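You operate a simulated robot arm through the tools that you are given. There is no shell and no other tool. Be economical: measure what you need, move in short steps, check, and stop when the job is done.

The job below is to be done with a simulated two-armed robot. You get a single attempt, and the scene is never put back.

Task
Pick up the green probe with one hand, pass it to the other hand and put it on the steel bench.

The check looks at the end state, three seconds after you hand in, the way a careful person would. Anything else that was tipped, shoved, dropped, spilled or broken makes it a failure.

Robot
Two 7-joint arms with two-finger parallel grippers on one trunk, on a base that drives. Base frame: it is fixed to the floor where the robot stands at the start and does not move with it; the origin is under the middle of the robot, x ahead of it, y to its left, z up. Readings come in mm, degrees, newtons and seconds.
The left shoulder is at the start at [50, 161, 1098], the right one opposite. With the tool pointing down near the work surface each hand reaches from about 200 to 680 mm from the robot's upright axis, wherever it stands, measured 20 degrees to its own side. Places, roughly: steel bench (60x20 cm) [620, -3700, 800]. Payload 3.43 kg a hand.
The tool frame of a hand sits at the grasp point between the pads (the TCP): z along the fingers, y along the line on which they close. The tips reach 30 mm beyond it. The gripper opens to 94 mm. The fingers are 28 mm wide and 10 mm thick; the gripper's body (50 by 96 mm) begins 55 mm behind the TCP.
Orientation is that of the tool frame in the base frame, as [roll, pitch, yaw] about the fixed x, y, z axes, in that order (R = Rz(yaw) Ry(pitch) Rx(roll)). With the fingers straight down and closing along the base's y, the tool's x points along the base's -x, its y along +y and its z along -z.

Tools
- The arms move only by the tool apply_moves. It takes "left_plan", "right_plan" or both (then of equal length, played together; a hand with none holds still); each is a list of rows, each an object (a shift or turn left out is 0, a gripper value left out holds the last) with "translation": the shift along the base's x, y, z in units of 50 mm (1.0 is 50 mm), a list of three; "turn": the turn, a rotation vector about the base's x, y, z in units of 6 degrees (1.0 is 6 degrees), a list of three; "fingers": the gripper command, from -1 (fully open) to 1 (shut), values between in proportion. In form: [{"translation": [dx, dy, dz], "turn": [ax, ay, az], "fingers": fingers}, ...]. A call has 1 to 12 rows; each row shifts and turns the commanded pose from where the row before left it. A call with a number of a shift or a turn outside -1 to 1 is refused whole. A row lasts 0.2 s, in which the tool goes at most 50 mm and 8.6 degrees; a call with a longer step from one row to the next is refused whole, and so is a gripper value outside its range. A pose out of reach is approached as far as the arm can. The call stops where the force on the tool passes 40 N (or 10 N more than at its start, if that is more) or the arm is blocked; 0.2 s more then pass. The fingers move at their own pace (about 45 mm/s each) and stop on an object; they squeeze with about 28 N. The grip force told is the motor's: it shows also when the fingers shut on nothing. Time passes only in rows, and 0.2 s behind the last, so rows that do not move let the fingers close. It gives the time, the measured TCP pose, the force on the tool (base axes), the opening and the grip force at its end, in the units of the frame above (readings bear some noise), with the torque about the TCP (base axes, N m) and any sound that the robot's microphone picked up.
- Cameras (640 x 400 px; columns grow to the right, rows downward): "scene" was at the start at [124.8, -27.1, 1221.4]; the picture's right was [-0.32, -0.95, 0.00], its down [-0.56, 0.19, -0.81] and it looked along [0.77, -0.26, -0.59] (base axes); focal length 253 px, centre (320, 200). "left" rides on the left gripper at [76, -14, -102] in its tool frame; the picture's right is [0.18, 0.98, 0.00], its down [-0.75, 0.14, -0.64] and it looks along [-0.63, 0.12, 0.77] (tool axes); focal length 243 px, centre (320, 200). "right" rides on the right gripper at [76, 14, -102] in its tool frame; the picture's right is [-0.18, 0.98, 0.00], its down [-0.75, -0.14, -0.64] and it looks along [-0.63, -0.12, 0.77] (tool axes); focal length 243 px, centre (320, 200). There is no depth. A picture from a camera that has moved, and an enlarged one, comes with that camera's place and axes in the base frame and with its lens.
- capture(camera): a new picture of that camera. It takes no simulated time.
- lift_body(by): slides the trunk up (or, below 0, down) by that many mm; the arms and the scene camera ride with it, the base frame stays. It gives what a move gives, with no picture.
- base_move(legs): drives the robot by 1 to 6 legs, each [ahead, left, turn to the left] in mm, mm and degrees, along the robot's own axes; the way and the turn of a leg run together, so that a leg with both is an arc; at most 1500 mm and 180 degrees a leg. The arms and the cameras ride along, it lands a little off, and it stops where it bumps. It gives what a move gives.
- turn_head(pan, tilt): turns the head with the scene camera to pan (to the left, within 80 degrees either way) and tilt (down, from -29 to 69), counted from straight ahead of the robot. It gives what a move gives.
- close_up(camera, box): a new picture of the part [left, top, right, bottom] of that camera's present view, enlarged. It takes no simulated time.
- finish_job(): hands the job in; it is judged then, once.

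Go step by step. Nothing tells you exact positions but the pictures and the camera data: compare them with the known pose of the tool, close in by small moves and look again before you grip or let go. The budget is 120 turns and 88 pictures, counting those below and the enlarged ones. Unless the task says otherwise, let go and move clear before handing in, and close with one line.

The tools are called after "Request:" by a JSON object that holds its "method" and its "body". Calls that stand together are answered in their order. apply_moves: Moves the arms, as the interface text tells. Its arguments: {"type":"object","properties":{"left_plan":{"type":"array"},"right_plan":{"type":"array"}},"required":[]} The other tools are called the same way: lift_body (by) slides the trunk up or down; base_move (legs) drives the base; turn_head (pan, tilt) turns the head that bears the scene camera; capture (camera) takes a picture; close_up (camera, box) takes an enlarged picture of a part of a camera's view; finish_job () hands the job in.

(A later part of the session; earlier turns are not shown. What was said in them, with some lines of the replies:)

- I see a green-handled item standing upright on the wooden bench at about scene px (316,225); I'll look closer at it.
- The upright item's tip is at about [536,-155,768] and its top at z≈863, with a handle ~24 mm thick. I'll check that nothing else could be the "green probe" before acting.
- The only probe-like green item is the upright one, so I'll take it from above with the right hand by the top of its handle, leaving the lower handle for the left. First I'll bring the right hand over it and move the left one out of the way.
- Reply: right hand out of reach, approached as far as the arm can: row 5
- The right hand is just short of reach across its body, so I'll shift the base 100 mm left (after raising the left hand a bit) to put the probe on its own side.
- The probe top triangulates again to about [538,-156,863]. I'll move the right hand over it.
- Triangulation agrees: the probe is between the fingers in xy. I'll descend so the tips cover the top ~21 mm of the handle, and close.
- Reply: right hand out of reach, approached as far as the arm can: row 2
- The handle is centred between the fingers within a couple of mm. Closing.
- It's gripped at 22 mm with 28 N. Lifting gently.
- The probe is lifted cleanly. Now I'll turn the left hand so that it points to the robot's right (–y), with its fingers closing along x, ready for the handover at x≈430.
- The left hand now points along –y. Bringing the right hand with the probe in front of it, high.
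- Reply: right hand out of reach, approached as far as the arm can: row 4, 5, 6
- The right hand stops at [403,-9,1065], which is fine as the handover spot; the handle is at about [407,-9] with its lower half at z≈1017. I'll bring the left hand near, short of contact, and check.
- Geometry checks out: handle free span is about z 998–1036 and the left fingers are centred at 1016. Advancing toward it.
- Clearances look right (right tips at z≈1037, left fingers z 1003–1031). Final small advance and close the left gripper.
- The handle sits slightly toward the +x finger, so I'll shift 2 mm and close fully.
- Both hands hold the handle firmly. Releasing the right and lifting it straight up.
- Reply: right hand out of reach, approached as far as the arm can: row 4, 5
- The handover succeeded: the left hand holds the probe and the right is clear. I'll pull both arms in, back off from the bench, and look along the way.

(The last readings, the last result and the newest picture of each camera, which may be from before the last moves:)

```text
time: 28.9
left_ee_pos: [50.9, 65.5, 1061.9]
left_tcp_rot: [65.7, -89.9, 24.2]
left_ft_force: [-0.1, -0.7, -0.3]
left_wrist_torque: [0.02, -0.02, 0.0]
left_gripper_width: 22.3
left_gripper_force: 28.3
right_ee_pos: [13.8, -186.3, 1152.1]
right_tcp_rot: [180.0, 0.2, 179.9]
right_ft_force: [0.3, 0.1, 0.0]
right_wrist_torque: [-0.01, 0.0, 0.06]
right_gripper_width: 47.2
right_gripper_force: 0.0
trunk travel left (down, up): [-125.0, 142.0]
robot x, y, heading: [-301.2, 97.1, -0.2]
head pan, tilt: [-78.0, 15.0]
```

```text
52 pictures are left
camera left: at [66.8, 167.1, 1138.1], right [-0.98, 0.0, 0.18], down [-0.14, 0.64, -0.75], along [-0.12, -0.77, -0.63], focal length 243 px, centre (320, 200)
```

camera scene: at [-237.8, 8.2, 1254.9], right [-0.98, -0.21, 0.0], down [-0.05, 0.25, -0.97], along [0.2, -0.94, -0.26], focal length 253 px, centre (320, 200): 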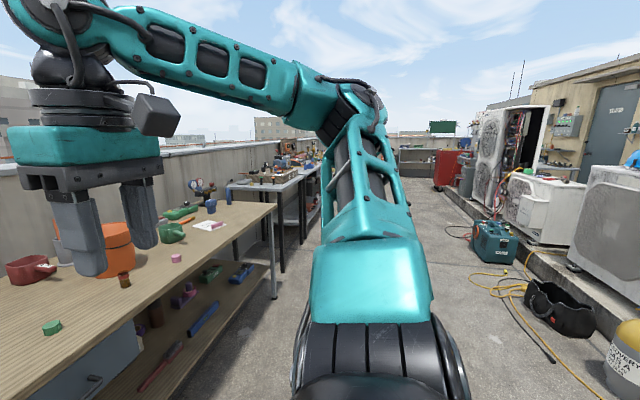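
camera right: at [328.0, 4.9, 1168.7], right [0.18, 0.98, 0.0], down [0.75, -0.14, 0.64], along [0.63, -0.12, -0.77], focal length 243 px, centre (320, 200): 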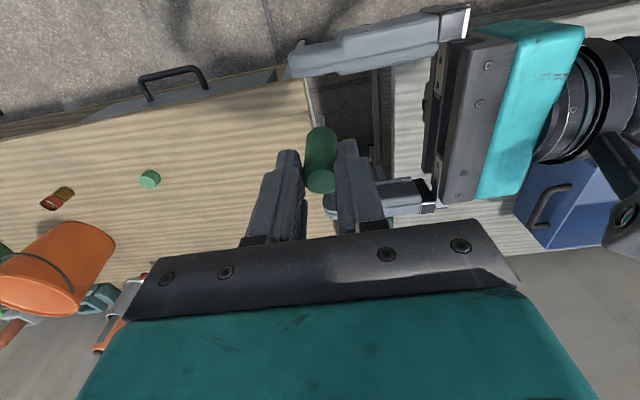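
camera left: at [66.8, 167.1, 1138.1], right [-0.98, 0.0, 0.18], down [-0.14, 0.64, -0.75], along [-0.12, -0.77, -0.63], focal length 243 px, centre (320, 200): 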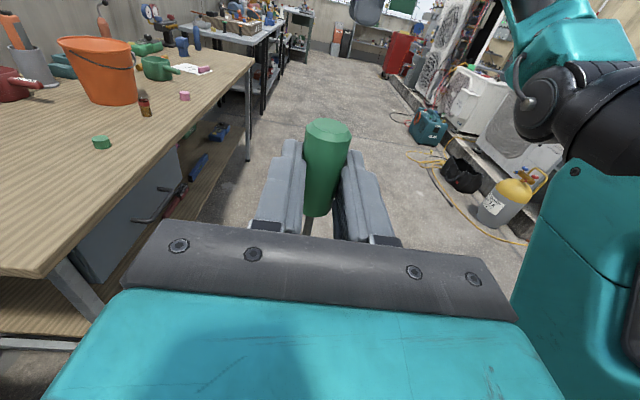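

The corridor along –y is clear at x≈-300. Driving 1.5 m sideways and looking again.

Request:
{"method": "base_move", "body": {"legs": [[0, -1500, 0], [0, -500, 0]]}}

Request:
{"method": "turn_head", "body": {"pan": -50, "tilt": 20}}

Request:
{"method": "capture", "body": {"camera": "scene"}}

Request:
{"method": "capture", "body": {"camera": "left"}}

```text
time: 46.8
left_ee_pos: [41.8, -1945.6, 1060.9]
left_tcp_rot: [73.2, -90.0, 16.5]
left_ft_force: [0.2, 0.3, -0.1]
left_wrist_torque: [0.0, 0.0, 0.04]
left_gripper_width: 22.3
left_gripper_force: 28.3
right_ee_pos: [1.2, -2195.7, 1152.4]
right_tcp_rot: [-180.0, 0.0, 179.6]
right_ft_force: [0.5, -0.3, 0.1]
right_wrist_torque: [-0.01, 0.04, -0.02]
right_gripper_width: 47.0
right_gripper_force: 0.0
trunk travel left (down, up): [-125.0, 142.0]
robot x, y, heading: [-311.5, -1908.7, -0.6]
head pan, tilt: [-78.0, 15.0]
```

```text
time: 47.7
left_ee_pos: [40.8, -1944.4, 1060.8]
left_tcp_rot: [61.8, -89.9, 27.7]
left_ft_force: [-0.1, -1.0, -0.8]
left_wrist_torque: [0.01, -0.01, 0.0]
left_gripper_width: 22.3
left_gripper_force: 28.2
right_ee_pos: [1.3, -2195.7, 1151.3]
right_tcp_rot: [180.0, 0.0, 179.6]
right_ft_force: [-1.2, -0.2, 0.3]
right_wrist_torque: [0.04, 0.01, -0.01]
right_gripper_width: 47.3
right_gripper_force: 0.1
trunk travel left (down, up): [-125.0, 142.0]
robot x, y, heading: [-307.0, -1915.5, -0.6]
head pan, tilt: [-50.0, 20.0]
```

```text
51 pictures are left
camera scene: at [-208.6, -1980.5, 1246.7], right [-0.77, -0.64, 0.0], down [-0.22, 0.26, -0.94], along [0.6, -0.72, -0.34], focal length 253 px, centre (320, 200)
```

scene: 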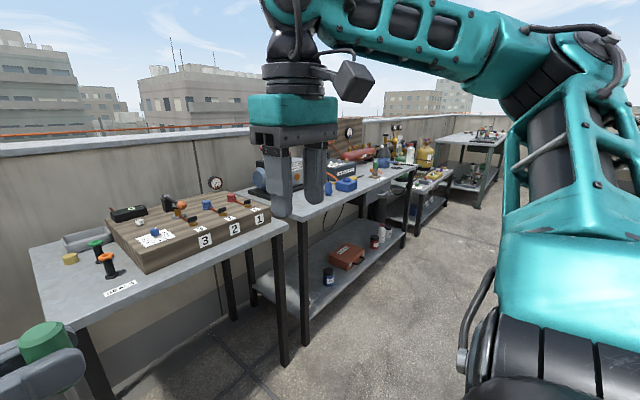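

```text
50 pictures are left
camera left: at [56.4, -1842.9, 1138.1], right [-0.98, 0.01, 0.18], down [-0.14, 0.64, -0.75], along [-0.12, -0.77, -0.63], focal length 243 px, centre (320, 200)
```

left: 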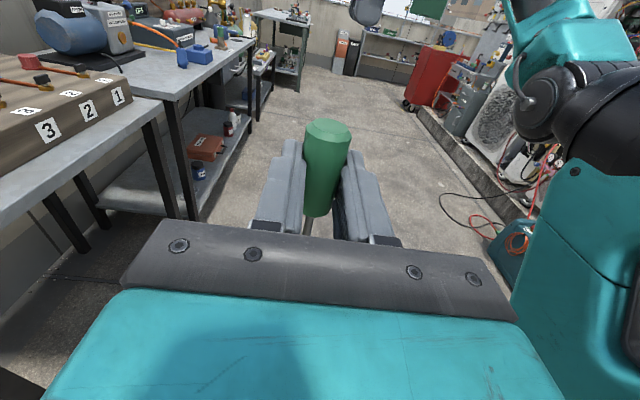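

There are several benches; the steel one at y≈-3700 is further on. Driving on.

Request:
{"method": "base_move", "body": {"legs": [[0, -1300, 0.6]]}}

Request:
{"method": "turn_head", "body": {"pan": -30, "tilt": 28}}

Request:
{"method": "capture", "body": {"camera": "scene"}}

Request:
{"method": "capture", "body": {"camera": "left"}}

```text
time: 59.3
left_ee_pos: [38.5, -3235.8, 1061.2]
left_tcp_rot: [67.7, -90.0, 22.2]
left_ft_force: [0.3, 0.4, -1.0]
left_wrist_torque: [-0.02, 0.02, 0.0]
left_gripper_width: 22.6
left_gripper_force: 28.2
right_ee_pos: [1.6, -3488.1, 1153.2]
right_tcp_rot: [180.0, 0.1, -179.9]
right_ft_force: [-0.1, -0.5, -0.2]
right_wrist_torque: [-0.01, 0.01, 0.0]
right_gripper_width: 47.0
right_gripper_force: 0.2
trunk travel left (down, up): [-125.0, 142.0]
robot x, y, heading: [-315.5, -3201.3, 0.1]
head pan, tilt: [-50.0, 20.0]
```

```text
time: 60.1
left_ee_pos: [38.8, -3235.9, 1062.4]
left_tcp_rot: [-120.1, -89.9, -149.7]
left_ft_force: [-0.2, -0.2, -0.1]
left_wrist_torque: [0.01, -0.02, -0.02]
left_gripper_width: 22.4
left_gripper_force: 27.7
right_ee_pos: [0.9, -3488.0, 1152.3]
right_tcp_rot: [180.0, 0.1, -179.9]
right_ft_force: [-0.6, 1.2, 1.0]
right_wrist_torque: [0.03, 0.01, -0.02]
right_gripper_width: 46.8
right_gripper_force: 0.0
trunk travel left (down, up): [-125.0, 142.0]
robot x, y, heading: [-311.3, -3201.2, 0.2]
head pan, tilt: [-30.0, 28.0]
```

```text
49 pictures are left
camera scene: at [-191.7, -3247.8, 1233.9], right [-0.5, -0.87, 0.0], down [-0.41, 0.23, -0.88], along [0.77, -0.44, -0.47], focal length 253 px, centre (320, 200)
```

scene: 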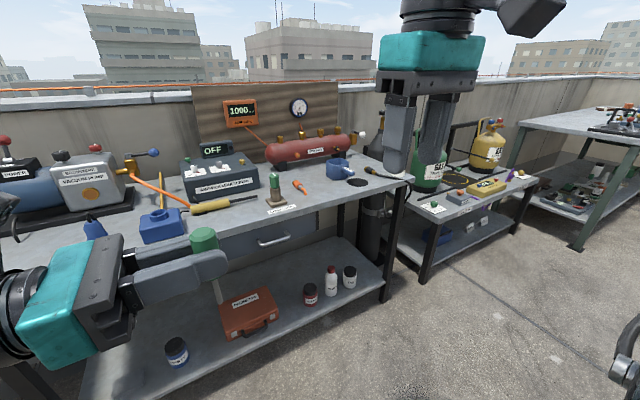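

```text
48 pictures are left
camera left: at [52.9, -3133.7, 1138.2], right [-0.98, 0.0, 0.18], down [-0.14, 0.64, -0.75], along [-0.12, -0.77, -0.63], focal length 243 px, centre (320, 200)
```

left: 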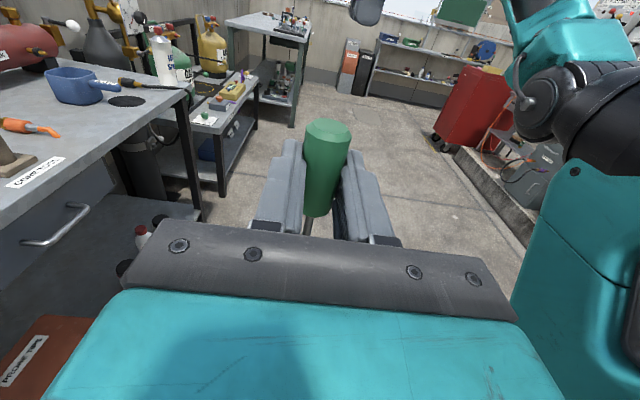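

The steel bench centre (620,-3700,800) projects to about scene px (317,186), on the bench with the OFF box and the red tank. I'll look closely at what's there and find a free patch.

Request:
{"method": "close_up", "body": {"camera": "scene", "box": [120, 120, 420, 260]}}

Request:
{"method": "close_up", "body": {"camera": "scene", "box": [250, 150, 350, 220]}}

```text
2.13 times, centred on (270, 190) of scene
camera zoom: at [-191.7, -3247.8, 1233.9], right [-0.5, -0.87, 0.0], down [-0.41, 0.23, -0.88], along [0.77, -0.44, -0.47], focal length 540 px, centre (427, 221)
```

zoom: 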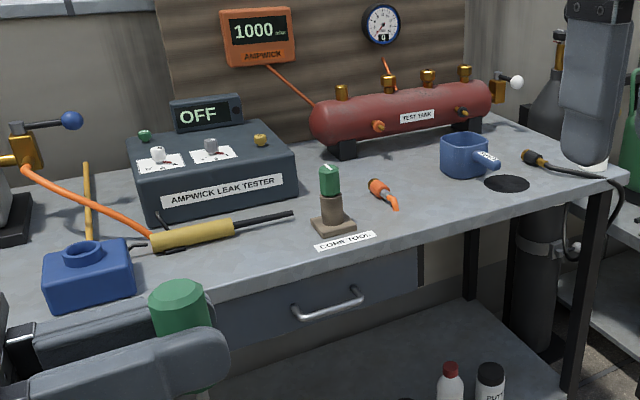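

```text
5.71 times, centred on (300, 185) of scene
camera zoom: at [-191.7, -3247.8, 1233.9], right [-0.5, -0.87, 0.0], down [-0.41, 0.23, -0.88], along [0.77, -0.44, -0.47], focal length 1448 px, centre (434, 286)
```

zoom: 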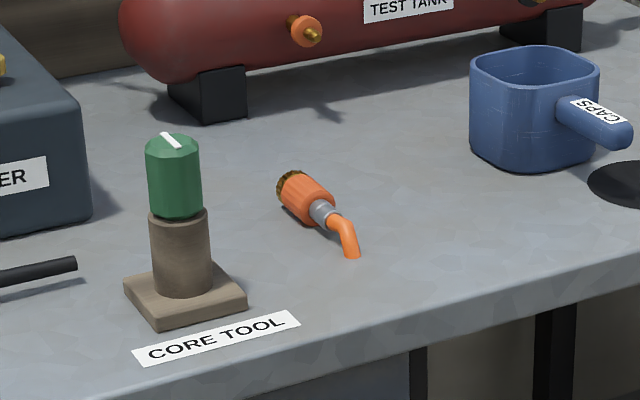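

I see free steel surface between the orange torch and the blue mug, around x≈585, y≈-3740. I'll first roll the left hand to point down so that the probe lies level, then drive across.

Request:
{"method": "apply_moves", "body": {"left_plan": [{"translation": [0, 0.2, 0], "turn": [1, 0, 0]}, {"translation": [0, 0.2, 0], "turn": [1, 0, 0]}, {"translation": [0, 0.2, 0], "turn": [1, 0, 0]}, {"translation": [0, 0.2, 0], "turn": [1, 0, 0]}, {"translation": [0, 0.2, 0], "turn": [1, 0, 0]}, {"translation": [0, 0.2, 0], "turn": [1, 0, 0]}, {"translation": [0, 0.2, 0], "turn": [1, 0, 0]}, {"translation": [0, 0.2, 0], "turn": [1, 0, 0]}]}}

Request:
{"method": "apply_moves", "body": {"left_plan": [{"translation": [0, 0.2, 0], "turn": [1, 0, 0]}, {"translation": [0, 0.2, 0], "turn": [1, 0, 0]}, {"translation": [0, 0.2, 0], "turn": [1, 0, 0]}, {"translation": [0, 0.2, 0], "turn": [1, 0, 0]}, {"translation": [0, 0.2, 0], "turn": [1, 0, 0]}, {"translation": [0, 0.2, 0], "turn": [1, 0, 0]}, {"translation": [0, 0.2, 0], "turn": [1, 0, 0]}, {}]}}

Request:
{"method": "base_move", "body": {"legs": [[0, -620, 0]]}}

Request:
{"method": "turn_head", "body": {"pan": 5, "tilt": 32}}

Request:
{"method": "capture", "body": {"camera": "scene"}}

Request:
{"method": "capture", "body": {"camera": "left"}}

```text
time: 61.9
left_ee_pos: [38.3, -3154.8, 1061.4]
left_tcp_rot: [-180.0, -41.9, -90.1]
left_ft_force: [-0.1, 0.0, -1.8]
left_wrist_torque: [-0.01, 0.02, 0.0]
left_gripper_width: 22.3
left_gripper_force: 28.1
right_ee_pos: [0.8, -3486.9, 1153.0]
right_tcp_rot: [-179.9, 0.1, -179.9]
right_ft_force: [0.2, 0.5, 0.4]
right_wrist_torque: [0.01, 0.02, -0.01]
right_gripper_width: 47.0
right_gripper_force: 0.0
trunk travel left (down, up): [-125.0, 142.0]
robot x, y, heading: [-315.3, -3205.3, 0.0]
head pan, tilt: [-30.0, 28.0]
```

```text
time: 63.7
left_ee_pos: [38.7, -3086.0, 1062.2]
left_tcp_rot: [-179.8, 0.2, -90.0]
left_ft_force: [0.2, -0.2, -0.9]
left_wrist_torque: [-0.02, 0.0, -0.01]
left_gripper_width: 22.5
left_gripper_force: 28.5
right_ee_pos: [0.4, -3487.2, 1151.8]
right_tcp_rot: [-180.0, 0.1, -179.9]
right_ft_force: [-0.1, 0.2, -0.2]
right_wrist_torque: [0.0, -0.02, 0.04]
right_gripper_width: 47.2
right_gripper_force: 0.1
trunk travel left (down, up): [-125.0, 142.0]
robot x, y, heading: [-313.4, -3199.0, 0.0]
head pan, tilt: [-30.0, 28.0]
```

```text
time: 69.6
left_ee_pos: [39.4, -3708.0, 1062.4]
left_tcp_rot: [-180.0, 0.0, -89.8]
left_ft_force: [-0.1, 0.0, -0.7]
left_wrist_torque: [0.0, 0.01, 0.03]
left_gripper_width: 22.1
left_gripper_force: 27.9
right_ee_pos: [4.3, -4110.0, 1153.1]
right_tcp_rot: [-180.0, 0.1, -179.8]
right_ft_force: [-0.1, 0.1, 0.1]
right_wrist_torque: [0.01, 0.01, 0.0]
right_gripper_width: 47.1
right_gripper_force: 0.0
trunk travel left (down, up): [-125.0, 142.0]
robot x, y, heading: [-312.1, -3823.4, 0.2]
head pan, tilt: [-30.0, 28.0]
```

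```text
time: 70.6
left_ee_pos: [41.2, -3708.0, 1061.3]
left_tcp_rot: [-179.8, 0.0, -89.9]
left_ft_force: [0.4, -0.2, -0.4]
left_wrist_torque: [0.0, -0.01, -0.02]
left_gripper_width: 22.4
left_gripper_force: 28.4
right_ee_pos: [3.2, -4109.5, 1153.3]
right_tcp_rot: [-179.9, 0.2, -179.8]
right_ft_force: [0.0, 0.5, 0.6]
right_wrist_torque: [0.01, -0.03, 0.0]
right_gripper_width: 47.0
right_gripper_force: 0.0
trunk travel left (down, up): [-125.0, 142.0]
robot x, y, heading: [-308.4, -3826.1, 0.3]
head pan, tilt: [5.0, 32.0]
```

```text
45 pictures are left
camera scene: at [-179.5, -3816.7, 1227.5], right [0.09, -1.0, 0.0], down [-0.53, -0.05, -0.85], along [0.84, 0.08, -0.53], focal length 253 px, centre (320, 200)
```

scene: 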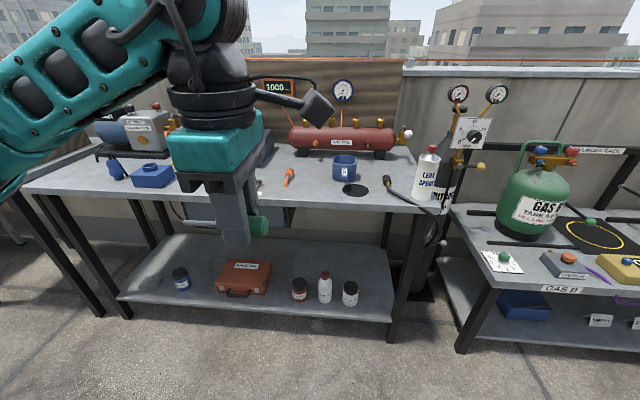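

```text
44 pictures are left
camera left: at [55.4, -3784.0, 1164.6], right [-0.98, -0.19, 0.0], down [-0.14, 0.75, 0.64], along [-0.12, 0.63, -0.77], focal length 243 px, centre (320, 200)
```

left: 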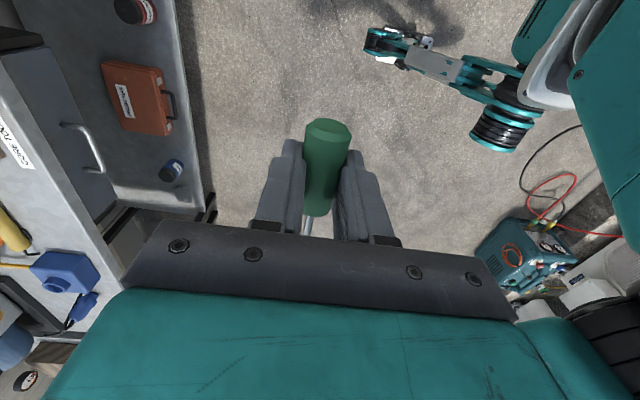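

The approach is clear. Driving forward toward the bench to about the same standoff as before.

Request:
{"method": "base_move", "body": {"legs": [[370, 0, 0]]}}

Request:
{"method": "turn_head", "body": {"pan": 10, "tilt": 45}}

Request:
{"method": "capture", "body": {"camera": "scene"}}

Request:
{"method": "capture", "body": {"camera": "left"}}

Request:
{"method": "capture", "body": {"camera": "right"}}

```text
time: 73.0
left_ee_pos: [407.6, -3704.0, 1062.2]
left_tcp_rot: [-179.9, 0.1, -89.6]
left_ft_force: [0.4, -0.5, 0.1]
left_wrist_torque: [0.0, -0.01, -0.01]
left_gripper_width: 22.3
left_gripper_force: 28.0
right_ee_pos: [372.1, -4106.3, 1153.4]
right_tcp_rot: [-179.9, 0.1, -179.5]
right_ft_force: [0.8, 0.3, -0.1]
right_wrist_torque: [-0.01, 0.02, 0.02]
right_gripper_width: 47.2
right_gripper_force: 0.1
trunk travel left (down, up): [-125.0, 142.0]
robot x, y, heading: [55.2, -3825.9, 0.7]
head pan, tilt: [5.0, 32.0]
```

```text
time: 73.7
left_ee_pos: [406.8, -3703.7, 1061.1]
left_tcp_rot: [-179.9, 0.1, -89.6]
left_ft_force: [0.4, 0.3, -0.7]
left_wrist_torque: [-0.02, -0.01, -0.02]
left_gripper_width: 22.6
left_gripper_force: 27.5
right_ee_pos: [371.6, -4104.7, 1152.9]
right_tcp_rot: [-180.0, 0.0, -179.5]
right_ft_force: [0.2, 0.2, 0.2]
right_wrist_torque: [0.03, -0.03, 0.0]
right_gripper_width: 47.1
right_gripper_force: 0.0
trunk travel left (down, up): [-125.0, 142.0]
robot x, y, heading: [55.3, -3828.9, 0.6]
head pan, tilt: [10.0, 45.0]
```

```text
43 pictures are left
camera scene: at [178.3, -3807.4, 1208.1], right [0.18, -0.98, 0.0], down [-0.69, -0.13, -0.71], along [0.7, 0.13, -0.71], focal length 253 px, centre (320, 200)
```

scene: 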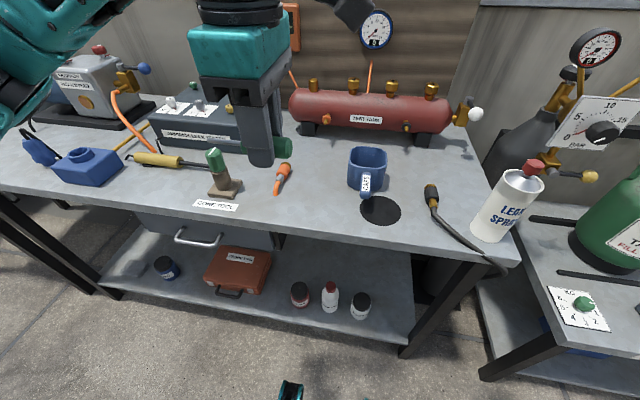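

```text
42 pictures are left
camera left: at [422.2, -3780.0, 1164.6], right [-0.98, -0.19, 0.0], down [-0.15, 0.75, 0.64], along [-0.12, 0.63, -0.77], focal length 243 px, centre (320, 200)
```

left: 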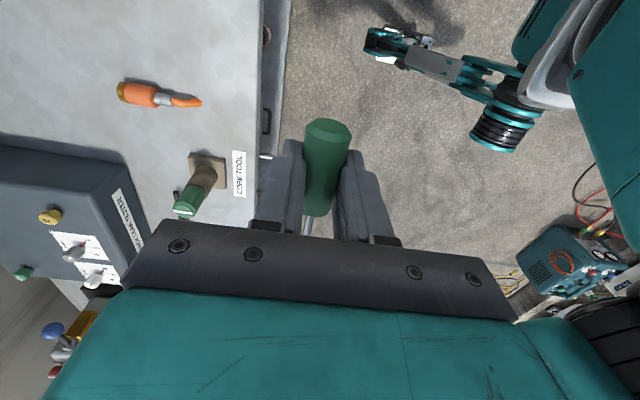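

```text
41 pictures are left
camera right: at [296.0, -4092.0, 1255.8], right [0.18, 0.98, 0.0], down [0.75, -0.14, 0.64], along [0.63, -0.11, -0.77], focal length 243 px, centre (320, 200)
```

right: 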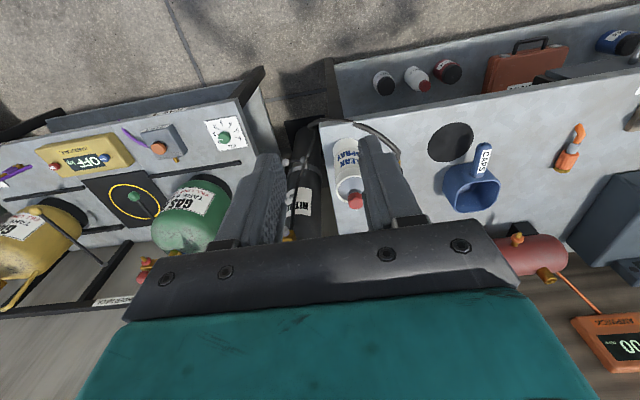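

By triangulating the CORE TOOL label the bench top is at z≈828 here; the torch occupies y>-3655 and the mug y<-3795 (x>600). I'll bring the probe over the free patch at [575,-3739], still high.

Request:
{"method": "apply_moves", "body": {"left_plan": [{"translation": [0.67, -0.14, -0.3]}, {"translation": [0.67, -0.14, -0.3]}, {"translation": [0.67, -0.14, -0.4]}, {"translation": [0.67, -0.14, -0.5]}, {"translation": [0.68, -0.14, -0.5]}, {}]}}

Request:
{"method": "capture", "body": {"camera": "scene"}}

Request:
{"method": "capture", "body": {"camera": "left"}}

Request:
{"method": "close_up", "body": {"camera": "right", "box": [360, 40, 640, 240]}}

```text
time: 75.1
left_ee_pos: [575.1, -3737.2, 960.7]
left_tcp_rot: [-179.9, 0.0, -89.5]
left_ft_force: [0.4, 0.9, 0.1]
left_wrist_torque: [0.01, -0.02, 0.02]
left_gripper_width: 22.3
left_gripper_force: 27.9
right_ee_pos: [371.5, -4105.3, 1151.3]
right_tcp_rot: [180.0, 0.1, -179.5]
right_ft_force: [-0.1, -0.1, -0.6]
right_wrist_torque: [0.0, -0.01, 0.02]
right_gripper_width: 47.2
right_gripper_force: 0.0
trunk travel left (down, up): [-125.0, 142.0]
robot x, y, heading: [52.5, -3826.0, 0.5]
head pan, tilt: [10.0, 45.0]
```

```text
40 pictures are left
camera scene: at [178.2, -3807.3, 1208.1], right [0.18, -0.98, 0.0], down [-0.7, -0.13, -0.71], along [0.7, 0.13, -0.71], focal length 253 px, centre (320, 200)
```

scene: 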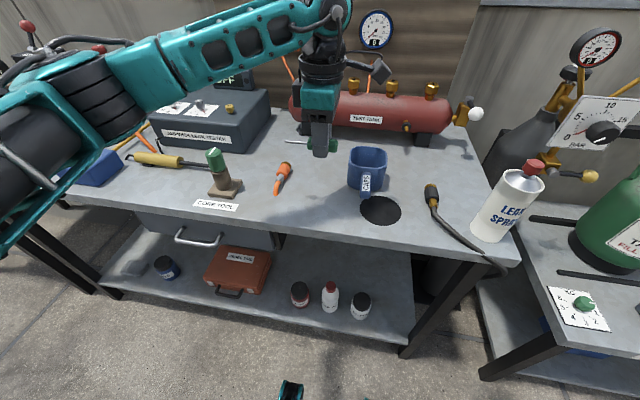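

```text
39 pictures are left
camera left: at [589.8, -3814.4, 1064.1], right [-0.98, -0.19, 0.0], down [-0.15, 0.75, 0.64], along [-0.12, 0.63, -0.77], focal length 243 px, centre (320, 200)
```

left: 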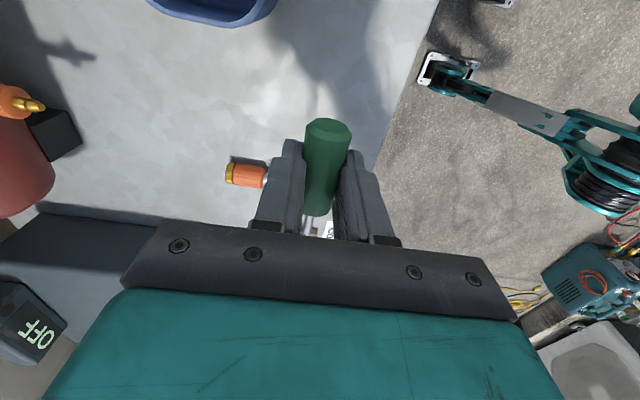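

```text
2.00 times, centred on (500, 140) of right
camera zoom: at [296.0, -4091.9, 1255.8], right [0.18, 0.98, 0.0], down [0.75, -0.13, 0.64], along [0.63, -0.11, -0.77], focal length 485 px, centre (-40, 320)
```

zoom: 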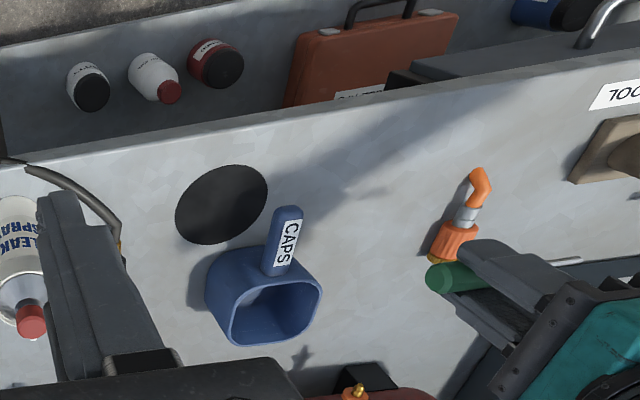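

Clearances hold: torch edge y≈-3660, mug y≤-3800. I'll nudge to [567,-3743] and descend to just above the surface.

Request:
{"method": "apply_moves", "body": {"left_plan": [{"translation": [-0.16, -0.12, -0.3]}, {"translation": [0, 0, -0.6]}, {"translation": [0, 0, -0.6]}, {"translation": [0, 0, -0.38]}, {}]}}

Request:
{"method": "close_up", "body": {"camera": "scene", "box": [240, 110, 420, 230]}}

Request:
{"method": "capture", "body": {"camera": "left"}}

```text
time: 76.3
left_ee_pos: [567.5, -3744.2, 867.4]
left_tcp_rot: [-179.9, 0.0, -89.6]
left_ft_force: [0.3, -0.3, -0.4]
left_wrist_torque: [-0.03, -0.02, -0.01]
left_gripper_width: 22.2
left_gripper_force: 27.9
right_ee_pos: [372.4, -4104.4, 1152.2]
right_tcp_rot: [-180.0, 0.2, -179.5]
right_ft_force: [-0.2, 0.3, 0.9]
right_wrist_torque: [-0.04, -0.04, 0.02]
right_gripper_width: 47.1
right_gripper_force: 0.1
trunk travel left (down, up): [-125.0, 142.0]
robot x, y, heading: [54.6, -3824.2, 0.7]
head pan, tilt: [10.0, 45.0]
```

```text
3.33 times, centred on (330, 170) of scene
camera zoom: at [178.3, -3807.4, 1208.1], right [0.18, -0.98, 0.0], down [-0.7, -0.13, -0.71], along [0.7, 0.13, -0.71], focal length 844 px, centre (287, 300)
```

zoom: 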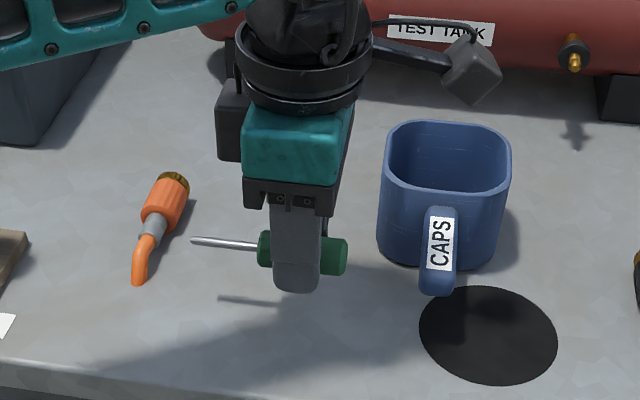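

```text
36 pictures are left
camera left: at [582.1, -3821.2, 970.2], right [-0.98, -0.19, 0.0], down [-0.15, 0.75, 0.64], along [-0.12, 0.63, -0.77], focal length 243 px, centre (320, 200)
```

left: 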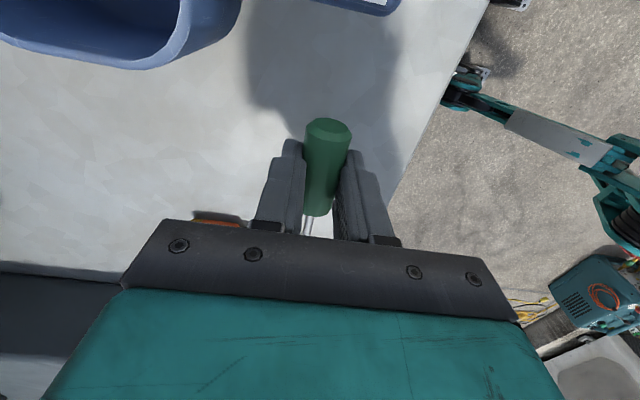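

The position is well clear of neighbours. Lowering in small steps, watching the force for contact.

Request:
{"method": "apply_moves", "body": {"left_plan": [{"translation": [0, 0, -0.06]}, {"translation": [0, 0, -0.06]}, {}]}}

Request:
{"method": "close_up", "body": {"camera": "scene", "box": [280, 150, 370, 210]}}

```text
time: 77.1
left_ee_pos: [566.6, -3744.3, 861.0]
left_tcp_rot: [-179.8, 0.0, -89.5]
left_ft_force: [-0.4, -0.3, -0.1]
left_wrist_torque: [-0.01, 0.01, -0.03]
left_gripper_width: 22.2
left_gripper_force: 28.1
right_ee_pos: [372.1, -4106.4, 1151.9]
right_tcp_rot: [180.0, 0.0, -179.6]
right_ft_force: [-0.6, -0.5, 0.0]
right_wrist_torque: [0.02, -0.02, -0.02]
right_gripper_width: 47.2
right_gripper_force: 0.1
trunk travel left (down, up): [-125.0, 142.0]
robot x, y, heading: [56.3, -3821.6, 0.4]
head pan, tilt: [10.0, 45.0]
```

```text
6.67 times, centred on (325, 180) of scene
camera zoom: at [178.3, -3807.3, 1208.1], right [0.18, -0.98, 0.0], down [-0.7, -0.13, -0.71], along [0.7, 0.13, -0.71], focal length 1689 px, centre (287, 333)
```

zoom: 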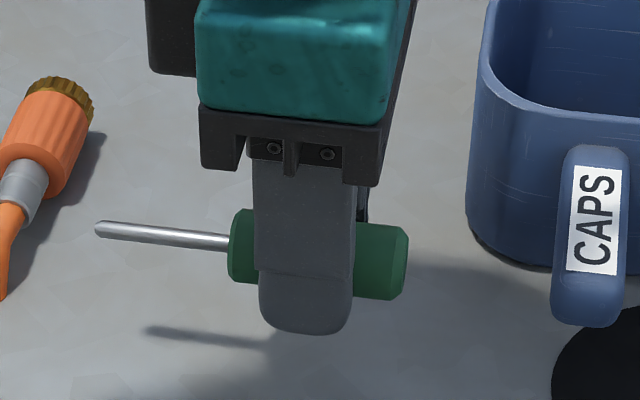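

No contact yet; a few more mm.

Request:
{"method": "apply_moves", "body": {"left_plan": [{"translation": [0, 0, -0.04]}, {"translation": [0, 0, -0.03]}, {}]}}

```text
time: 77.9
left_ee_pos: [566.7, -3745.6, 856.6]
left_tcp_rot: [-179.8, 0.0, -89.6]
left_ft_force: [0.5, -0.1, -0.2]
left_wrist_torque: [0.01, -0.02, 0.05]
left_gripper_width: 22.2
left_gripper_force: 27.7
right_ee_pos: [372.1, -4104.3, 1152.7]
right_tcp_rot: [-179.9, 0.1, -179.4]
right_ft_force: [-0.8, 0.4, 1.7]
right_wrist_torque: [-0.01, -0.01, -0.02]
right_gripper_width: 47.1
right_gripper_force: 0.1
trunk travel left (down, up): [-125.0, 142.0]
robot x, y, heading: [55.1, -3824.5, 0.7]
head pan, tilt: [10.0, 45.0]
```

Request:
{"method": "apply_moves", "body": {"left_plan": [{"translation": [0, 0, -0.04]}, {}]}}

Request:
{"method": "close_up", "body": {"camera": "scene", "box": [280, 150, 370, 210]}}

```text
time: 78.5
left_ee_pos: [566.4, -3744.5, 855.5]
left_tcp_rot: [-179.9, 0.0, -89.6]
left_ft_force: [-0.7, 0.2, -0.2]
left_wrist_torque: [0.01, 0.01, 0.0]
left_gripper_width: 22.2
left_gripper_force: 27.6
right_ee_pos: [373.0, -4104.5, 1154.2]
right_tcp_rot: [-180.0, 0.1, -179.5]
right_ft_force: [0.4, 0.0, 0.6]
right_wrist_torque: [-0.04, 0.01, 0.05]
right_gripper_width: 47.1
right_gripper_force: 0.2
trunk travel left (down, up): [-125.0, 142.0]
robot x, y, heading: [54.8, -3822.1, 0.5]
head pan, tilt: [10.0, 45.0]
```

```text
6.67 times, centred on (325, 180) of scene
camera zoom: at [178.3, -3807.3, 1208.1], right [0.18, -0.98, 0.0], down [-0.7, -0.13, -0.71], along [0.7, 0.13, -0.71], focal length 1689 px, centre (287, 333)
```

zoom: 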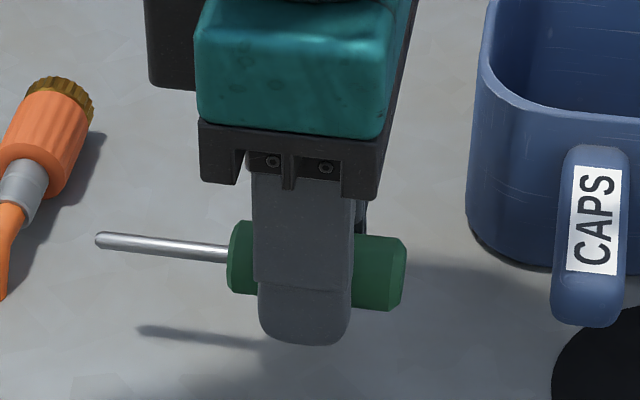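

The shaft's shadow gap suggests the surface is still ~30–40 mm below, i.e. the bench top is nearer z≈800. Continuing down gently with force checks.

Request:
{"method": "apply_moves", "body": {"left_plan": [{"translation": [0, 0, -0.06]}, {"translation": [0, 0, -0.06]}, {"translation": [0, 0, -0.06]}, {"translation": [0, 0, -0.06]}, {}]}}

Request:
{"method": "close_up", "body": {"camera": "scene", "box": [280, 150, 370, 210]}}

```text
time: 79.7
left_ee_pos: [567.0, -3743.9, 843.1]
left_tcp_rot: [-180.0, 0.0, -89.6]
left_ft_force: [0.3, 0.6, -0.6]
left_wrist_torque: [-0.03, 0.01, 0.0]
left_gripper_width: 22.1
left_gripper_force: 26.9
right_ee_pos: [372.6, -4105.2, 1153.0]
right_tcp_rot: [-179.9, 0.1, -179.5]
right_ft_force: [0.4, -0.2, -0.1]
right_wrist_torque: [0.01, -0.01, 0.04]
right_gripper_width: 46.8
right_gripper_force: 0.1
trunk travel left (down, up): [-125.0, 142.0]
robot x, y, heading: [53.2, -3823.4, 0.3]
head pan, tilt: [10.0, 45.0]
```

```text
6.67 times, centred on (325, 180) of scene
camera zoom: at [178.3, -3807.3, 1208.1], right [0.18, -0.98, 0.0], down [-0.7, -0.13, -0.71], along [0.7, 0.13, -0.71], focal length 1689 px, centre (287, 333)
```

zoom: 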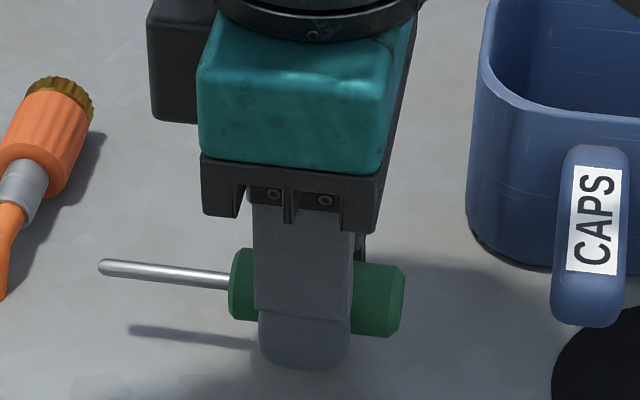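

Shadow shrinking as expected; the bench is near z≈799. Down ~9 mm, then finer.

Request:
{"method": "apply_moves", "body": {"left_plan": [{"translation": [0, 0, -0.06]}, {"translation": [0, 0, -0.06]}, {"translation": [0, 0, -0.05]}, {}]}}

Request:
{"method": "apply_moves", "body": {"left_plan": [{"translation": [0, 0, -0.04]}, {}]}}

Request:
{"method": "close_up", "body": {"camera": "scene", "box": [280, 150, 370, 210]}}

```text
time: 80.7
left_ee_pos: [567.6, -3744.2, 835.3]
left_tcp_rot: [-179.9, 0.0, -89.6]
left_ft_force: [-0.7, 0.5, -0.6]
left_wrist_torque: [-0.02, 0.0, 0.02]
left_gripper_width: 22.2
left_gripper_force: 28.0
right_ee_pos: [372.8, -4106.0, 1152.6]
right_tcp_rot: [179.9, 0.1, -179.5]
right_ft_force: [0.2, 0.5, 0.7]
right_wrist_torque: [-0.01, 0.01, 0.02]
right_gripper_width: 47.0
right_gripper_force: 0.1
trunk travel left (down, up): [-125.0, 142.0]
robot x, y, heading: [60.0, -3822.4, 0.7]
head pan, tilt: [10.0, 45.0]
```

```text
time: 81.3
left_ee_pos: [566.5, -3744.0, 833.0]
left_tcp_rot: [-180.0, 0.0, -89.6]
left_ft_force: [0.1, 0.0, -0.4]
left_wrist_torque: [-0.02, -0.01, 0.0]
left_gripper_width: 22.3
left_gripper_force: 27.6
right_ee_pos: [371.8, -4105.3, 1151.3]
right_tcp_rot: [-180.0, 0.1, -179.5]
right_ft_force: [-0.7, -0.7, -0.3]
right_wrist_torque: [0.0, 0.02, -0.04]
right_gripper_width: 46.9
right_gripper_force: 0.0
trunk travel left (down, up): [-125.0, 142.0]
robot x, y, heading: [52.6, -3823.0, 0.4]
head pan, tilt: [10.0, 45.0]
```

```text
6.67 times, centred on (325, 180) of scene
camera zoom: at [178.3, -3807.3, 1208.1], right [0.18, -0.98, 0.0], down [-0.7, -0.13, -0.71], along [0.7, 0.13, -0.71], focal length 1689 px, centre (287, 333)
```

zoom: 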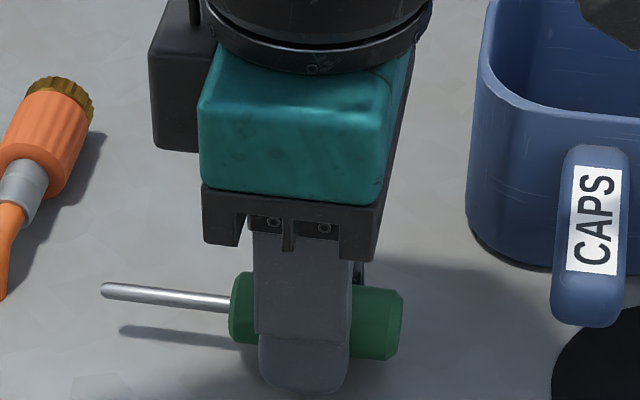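

About 3 mm of fingertip clearance left. Two more small steps.

Request:
{"method": "apply_moves", "body": {"left_plan": [{"translation": [0, 0, -0.03]}, {}]}}

Request:
{"method": "apply_moves", "body": {"left_plan": [{"translation": [0, 0, -0.02]}, {}]}}

Request:
{"method": "apply_moves", "body": {"left_plan": [{"translation": [0, 0, -0.02]}, {}]}}

```text
time: 81.9
left_ee_pos: [566.7, -3744.2, 832.0]
left_tcp_rot: [-179.9, 0.0, -89.7]
left_ft_force: [0.0, -0.2, 0.0]
left_wrist_torque: [-0.02, 0.0, -0.01]
left_gripper_width: 22.2
left_gripper_force: 28.2
right_ee_pos: [373.8, -4105.7, 1152.6]
right_tcp_rot: [-180.0, 0.1, -179.6]
right_ft_force: [0.3, 0.5, -0.4]
right_wrist_torque: [-0.04, -0.02, -0.01]
right_gripper_width: 46.9
right_gripper_force: 0.1
trunk travel left (down, up): [-125.0, 142.0]
robot x, y, heading: [55.2, -3823.1, 0.7]
head pan, tilt: [10.0, 45.0]
```

```text
time: 82.5
left_ee_pos: [566.7, -3745.1, 831.8]
left_tcp_rot: [-179.8, 0.0, -89.5]
left_ft_force: [0.1, 0.5, -0.2]
left_wrist_torque: [0.04, 0.0, 0.03]
left_gripper_width: 22.5
left_gripper_force: 27.3
right_ee_pos: [372.7, -4105.7, 1153.6]
right_tcp_rot: [180.0, 0.1, -179.5]
right_ft_force: [0.1, 0.4, 0.0]
right_wrist_torque: [0.01, -0.02, 0.01]
right_gripper_width: 47.2
right_gripper_force: 0.1
trunk travel left (down, up): [-125.0, 142.0]
robot x, y, heading: [55.1, -3827.7, 0.5]
head pan, tilt: [10.0, 45.0]
```

```text
time: 83.1
left_ee_pos: [567.1, -3744.8, 830.5]
left_tcp_rot: [-179.9, 0.0, -89.6]
left_ft_force: [0.0, -0.2, -0.4]
left_wrist_torque: [-0.03, 0.02, 0.01]
left_gripper_width: 22.3
left_gripper_force: 27.7
right_ee_pos: [373.2, -4106.2, 1153.6]
right_tcp_rot: [180.0, 0.0, -179.5]
right_ft_force: [0.0, -0.6, -0.5]
right_wrist_torque: [-0.01, -0.02, 0.0]
right_gripper_width: 47.2
right_gripper_force: 0.0
trunk travel left (down, up): [-125.0, 142.0]
robot x, y, heading: [57.6, -3821.0, 0.6]
head pan, tilt: [10.0, 45.0]
```

Request:
{"method": "apply_moves", "body": {"left_plan": [{"translation": [0, 0, -0.03]}, {}]}}

Request:
{"method": "apply_moves", "body": {"left_plan": [{"translation": [0, 0, -0.03]}, {}]}}

Request:
{"method": "close_up", "body": {"camera": "scene", "box": [280, 150, 370, 210]}}

```text
time: 83.7
left_ee_pos: [565.4, -3745.4, 830.1]
left_tcp_rot: [-179.8, 0.0, -89.5]
left_ft_force: [-1.4, 1.6, 9.0]
left_wrist_torque: [0.09, 0.22, -0.07]
left_gripper_width: 22.6
left_gripper_force: 27.6
right_ee_pos: [371.8, -4104.3, 1154.4]
right_tcp_rot: [179.9, 0.2, -179.4]
right_ft_force: [0.2, 0.0, 0.4]
right_wrist_torque: [-0.02, 0.01, -0.01]
right_gripper_width: 46.8
right_gripper_force: 0.0
trunk travel left (down, up): [-125.0, 142.0]
robot x, y, heading: [55.4, -3818.6, 0.5]
head pan, tilt: [10.0, 45.0]
```

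```text
time: 84.3
left_ee_pos: [565.9, -3745.0, 831.0]
left_tcp_rot: [-179.7, -0.1, -89.6]
left_ft_force: [-1.8, 4.6, 24.3]
left_wrist_torque: [0.28, 0.42, -0.17]
left_gripper_width: 22.2
left_gripper_force: 28.3
right_ee_pos: [370.7, -4104.2, 1154.5]
right_tcp_rot: [-180.0, 0.2, -179.5]
right_ft_force: [-0.4, 0.3, -0.4]
right_wrist_torque: [-0.01, 0.01, -0.01]
right_gripper_width: 46.8
right_gripper_force: 0.1
trunk travel left (down, up): [-125.0, 142.0]
robot x, y, heading: [53.6, -3819.0, 0.6]
head pan, tilt: [10.0, 45.0]
```

```text
6.67 times, centred on (325, 180) of scene
camera zoom: at [176.5, -3807.2, 1208.6], right [0.18, -0.98, 0.0], down [-0.69, -0.13, -0.71], along [0.7, 0.13, -0.71], focal length 1689 px, centre (287, 333)
```

zoom: 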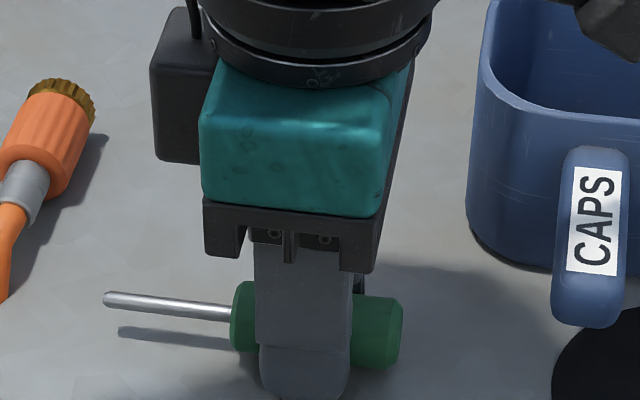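

The fingertips touch the bench (24 N). I'll unload by ~2 mm and then open partway.

Request:
{"method": "apply_moves", "body": {"left_plan": [{"translation": [0, 0, 0.05]}, {}]}}

Request:
{"method": "apply_moves", "body": {"left_plan": [{"fingers": 0.45}, {"fingers": 0.35}, {"fingers": 0.25}, {"fingers": 0.15}, {"fingers": 0.1}, {}, {}]}}

Request:
{"method": "close_up", "body": {"camera": "scene", "box": [280, 150, 370, 210]}}

Request:
{"method": "capture", "body": {"camera": "left"}}

```text
time: 84.9
left_ee_pos: [566.7, -3744.2, 829.0]
left_tcp_rot: [-179.8, 0.0, -89.6]
left_ft_force: [3.3, 3.3, 13.8]
left_wrist_torque: [0.16, 0.14, -0.05]
left_gripper_width: 22.1
left_gripper_force: 27.7
right_ee_pos: [371.1, -4105.8, 1153.4]
right_tcp_rot: [179.9, 0.1, -179.5]
right_ft_force: [0.6, 0.0, -0.1]
right_wrist_torque: [-0.01, -0.05, -0.03]
right_gripper_width: 47.1
right_gripper_force: 0.1
trunk travel left (down, up): [-125.0, 142.0]
robot x, y, heading: [56.6, -3826.1, 0.6]
head pan, tilt: [10.0, 45.0]
```

```text
time: 86.5
left_ee_pos: [566.5, -3744.2, 829.4]
left_tcp_rot: [-179.7, 0.0, -89.6]
left_ft_force: [9.3, -1.2, 10.1]
left_wrist_torque: [0.04, -0.03, -0.12]
left_gripper_width: 37.3
left_gripper_force: 0.0
right_ee_pos: [372.7, -4105.5, 1153.2]
right_tcp_rot: [-180.0, 0.1, -179.5]
right_ft_force: [-0.1, 1.1, -0.2]
right_wrist_torque: [0.02, 0.01, 0.03]
right_gripper_width: 47.1
right_gripper_force: 0.1
trunk travel left (down, up): [-125.0, 142.0]
robot x, y, heading: [56.2, -3822.4, 0.4]
head pan, tilt: [10.0, 45.0]
```

```text
6.67 times, centred on (325, 180) of scene
camera zoom: at [178.2, -3807.6, 1208.1], right [0.18, -0.98, 0.0], down [-0.7, -0.13, -0.71], along [0.7, 0.13, -0.71], focal length 1689 px, centre (287, 333)
```

zoom: 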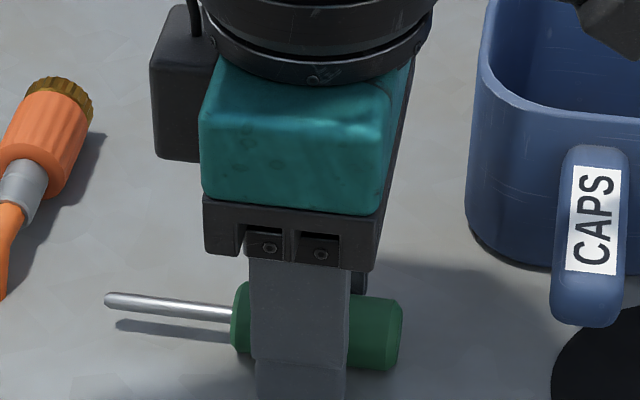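

```text
29 pictures are left
camera left: at [582.0, -3821.3, 933.1], right [-0.98, -0.19, 0.0], down [-0.15, 0.75, 0.64], along [-0.12, 0.63, -0.77], focal length 243 px, centre (320, 200)
```

left: 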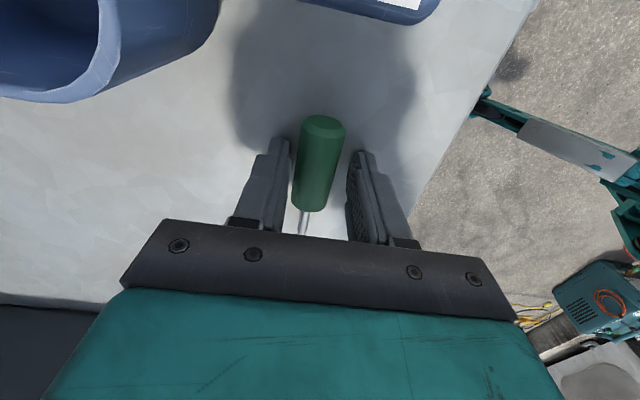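

The probe rests on the bench, free between the fingers. Lifting straight up and clear.

Request:
{"method": "apply_moves", "body": {"left_plan": [{"translation": [0, 0, 0.1]}, {"translation": [0, 0, 0.3]}, {"translation": [0, 0, 0.6]}, {"translation": [0, 0, 0.8]}, {"translation": [-0.2, 0, 0.9]}, {"translation": [-0.6, 0.1, 0.6]}, {"translation": [-0.9, 0.1, 0.2]}, {"translation": [-0.9, 0.1, 0]}, {"translation": [-0.9, 0.1, 0]}, {}]}}

Request:
{"method": "capture", "body": {"camera": "scene"}}

Request:
{"method": "close_up", "body": {"camera": "scene", "box": [240, 110, 420, 230]}}

```text
time: 88.7
left_ee_pos: [392.5, -3724.5, 1004.7]
left_tcp_rot: [-179.9, 0.0, -89.6]
left_ft_force: [0.5, 0.6, -0.1]
left_wrist_torque: [-0.03, 0.0, 0.03]
left_gripper_width: 42.2
left_gripper_force: 0.0
right_ee_pos: [373.7, -4104.8, 1152.6]
right_tcp_rot: [179.9, 0.1, -179.5]
right_ft_force: [-0.4, 1.1, 0.2]
right_wrist_torque: [0.0, -0.01, 0.01]
right_gripper_width: 47.2
right_gripper_force: 0.0
trunk travel left (down, up): [-125.0, 142.0]
robot x, y, heading: [57.2, -3824.2, 0.2]
head pan, tilt: [10.0, 45.0]
```

```text
28 pictures are left
camera scene: at [178.3, -3807.4, 1208.0], right [0.18, -0.98, 0.0], down [-0.7, -0.13, -0.71], along [0.7, 0.13, -0.71], focal length 253 px, centre (320, 200)
```

scene: 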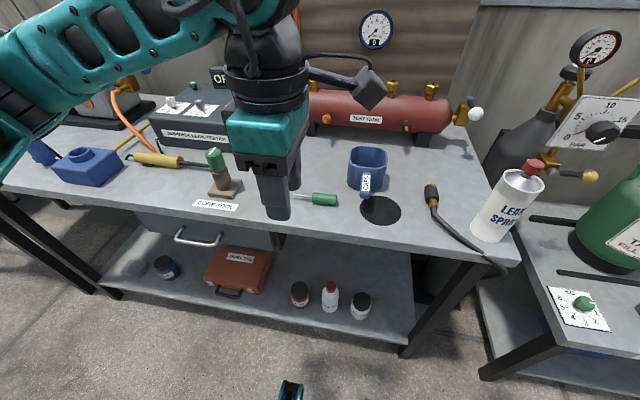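

```text
3.33 times, centred on (330, 170) of scene
camera zoom: at [178.3, -3807.4, 1208.0], right [0.18, -0.98, 0.0], down [-0.7, -0.13, -0.71], along [0.7, 0.13, -0.71], focal length 844 px, centre (287, 300)
```

zoom: 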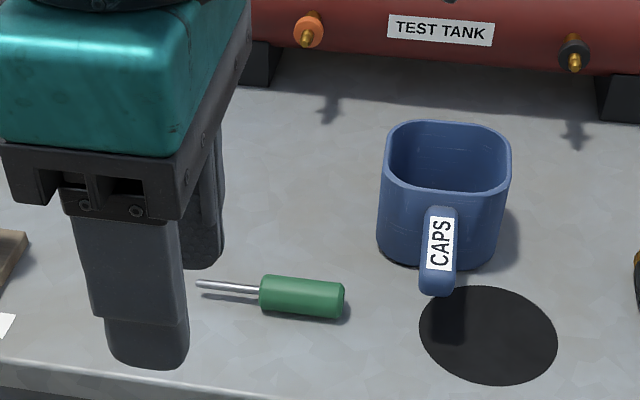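

The probe lies flat and alone on the steel bench, nothing around it has moved, and both hands are clear, so I'm handing in.

Request:
{"method": "finish_job", "body": {}}

```text
The job is handed in.
```

The green probe was picked up with the right hand, passed to the left and laid flat on the steel bench, with nothing else disturbed that I could see.
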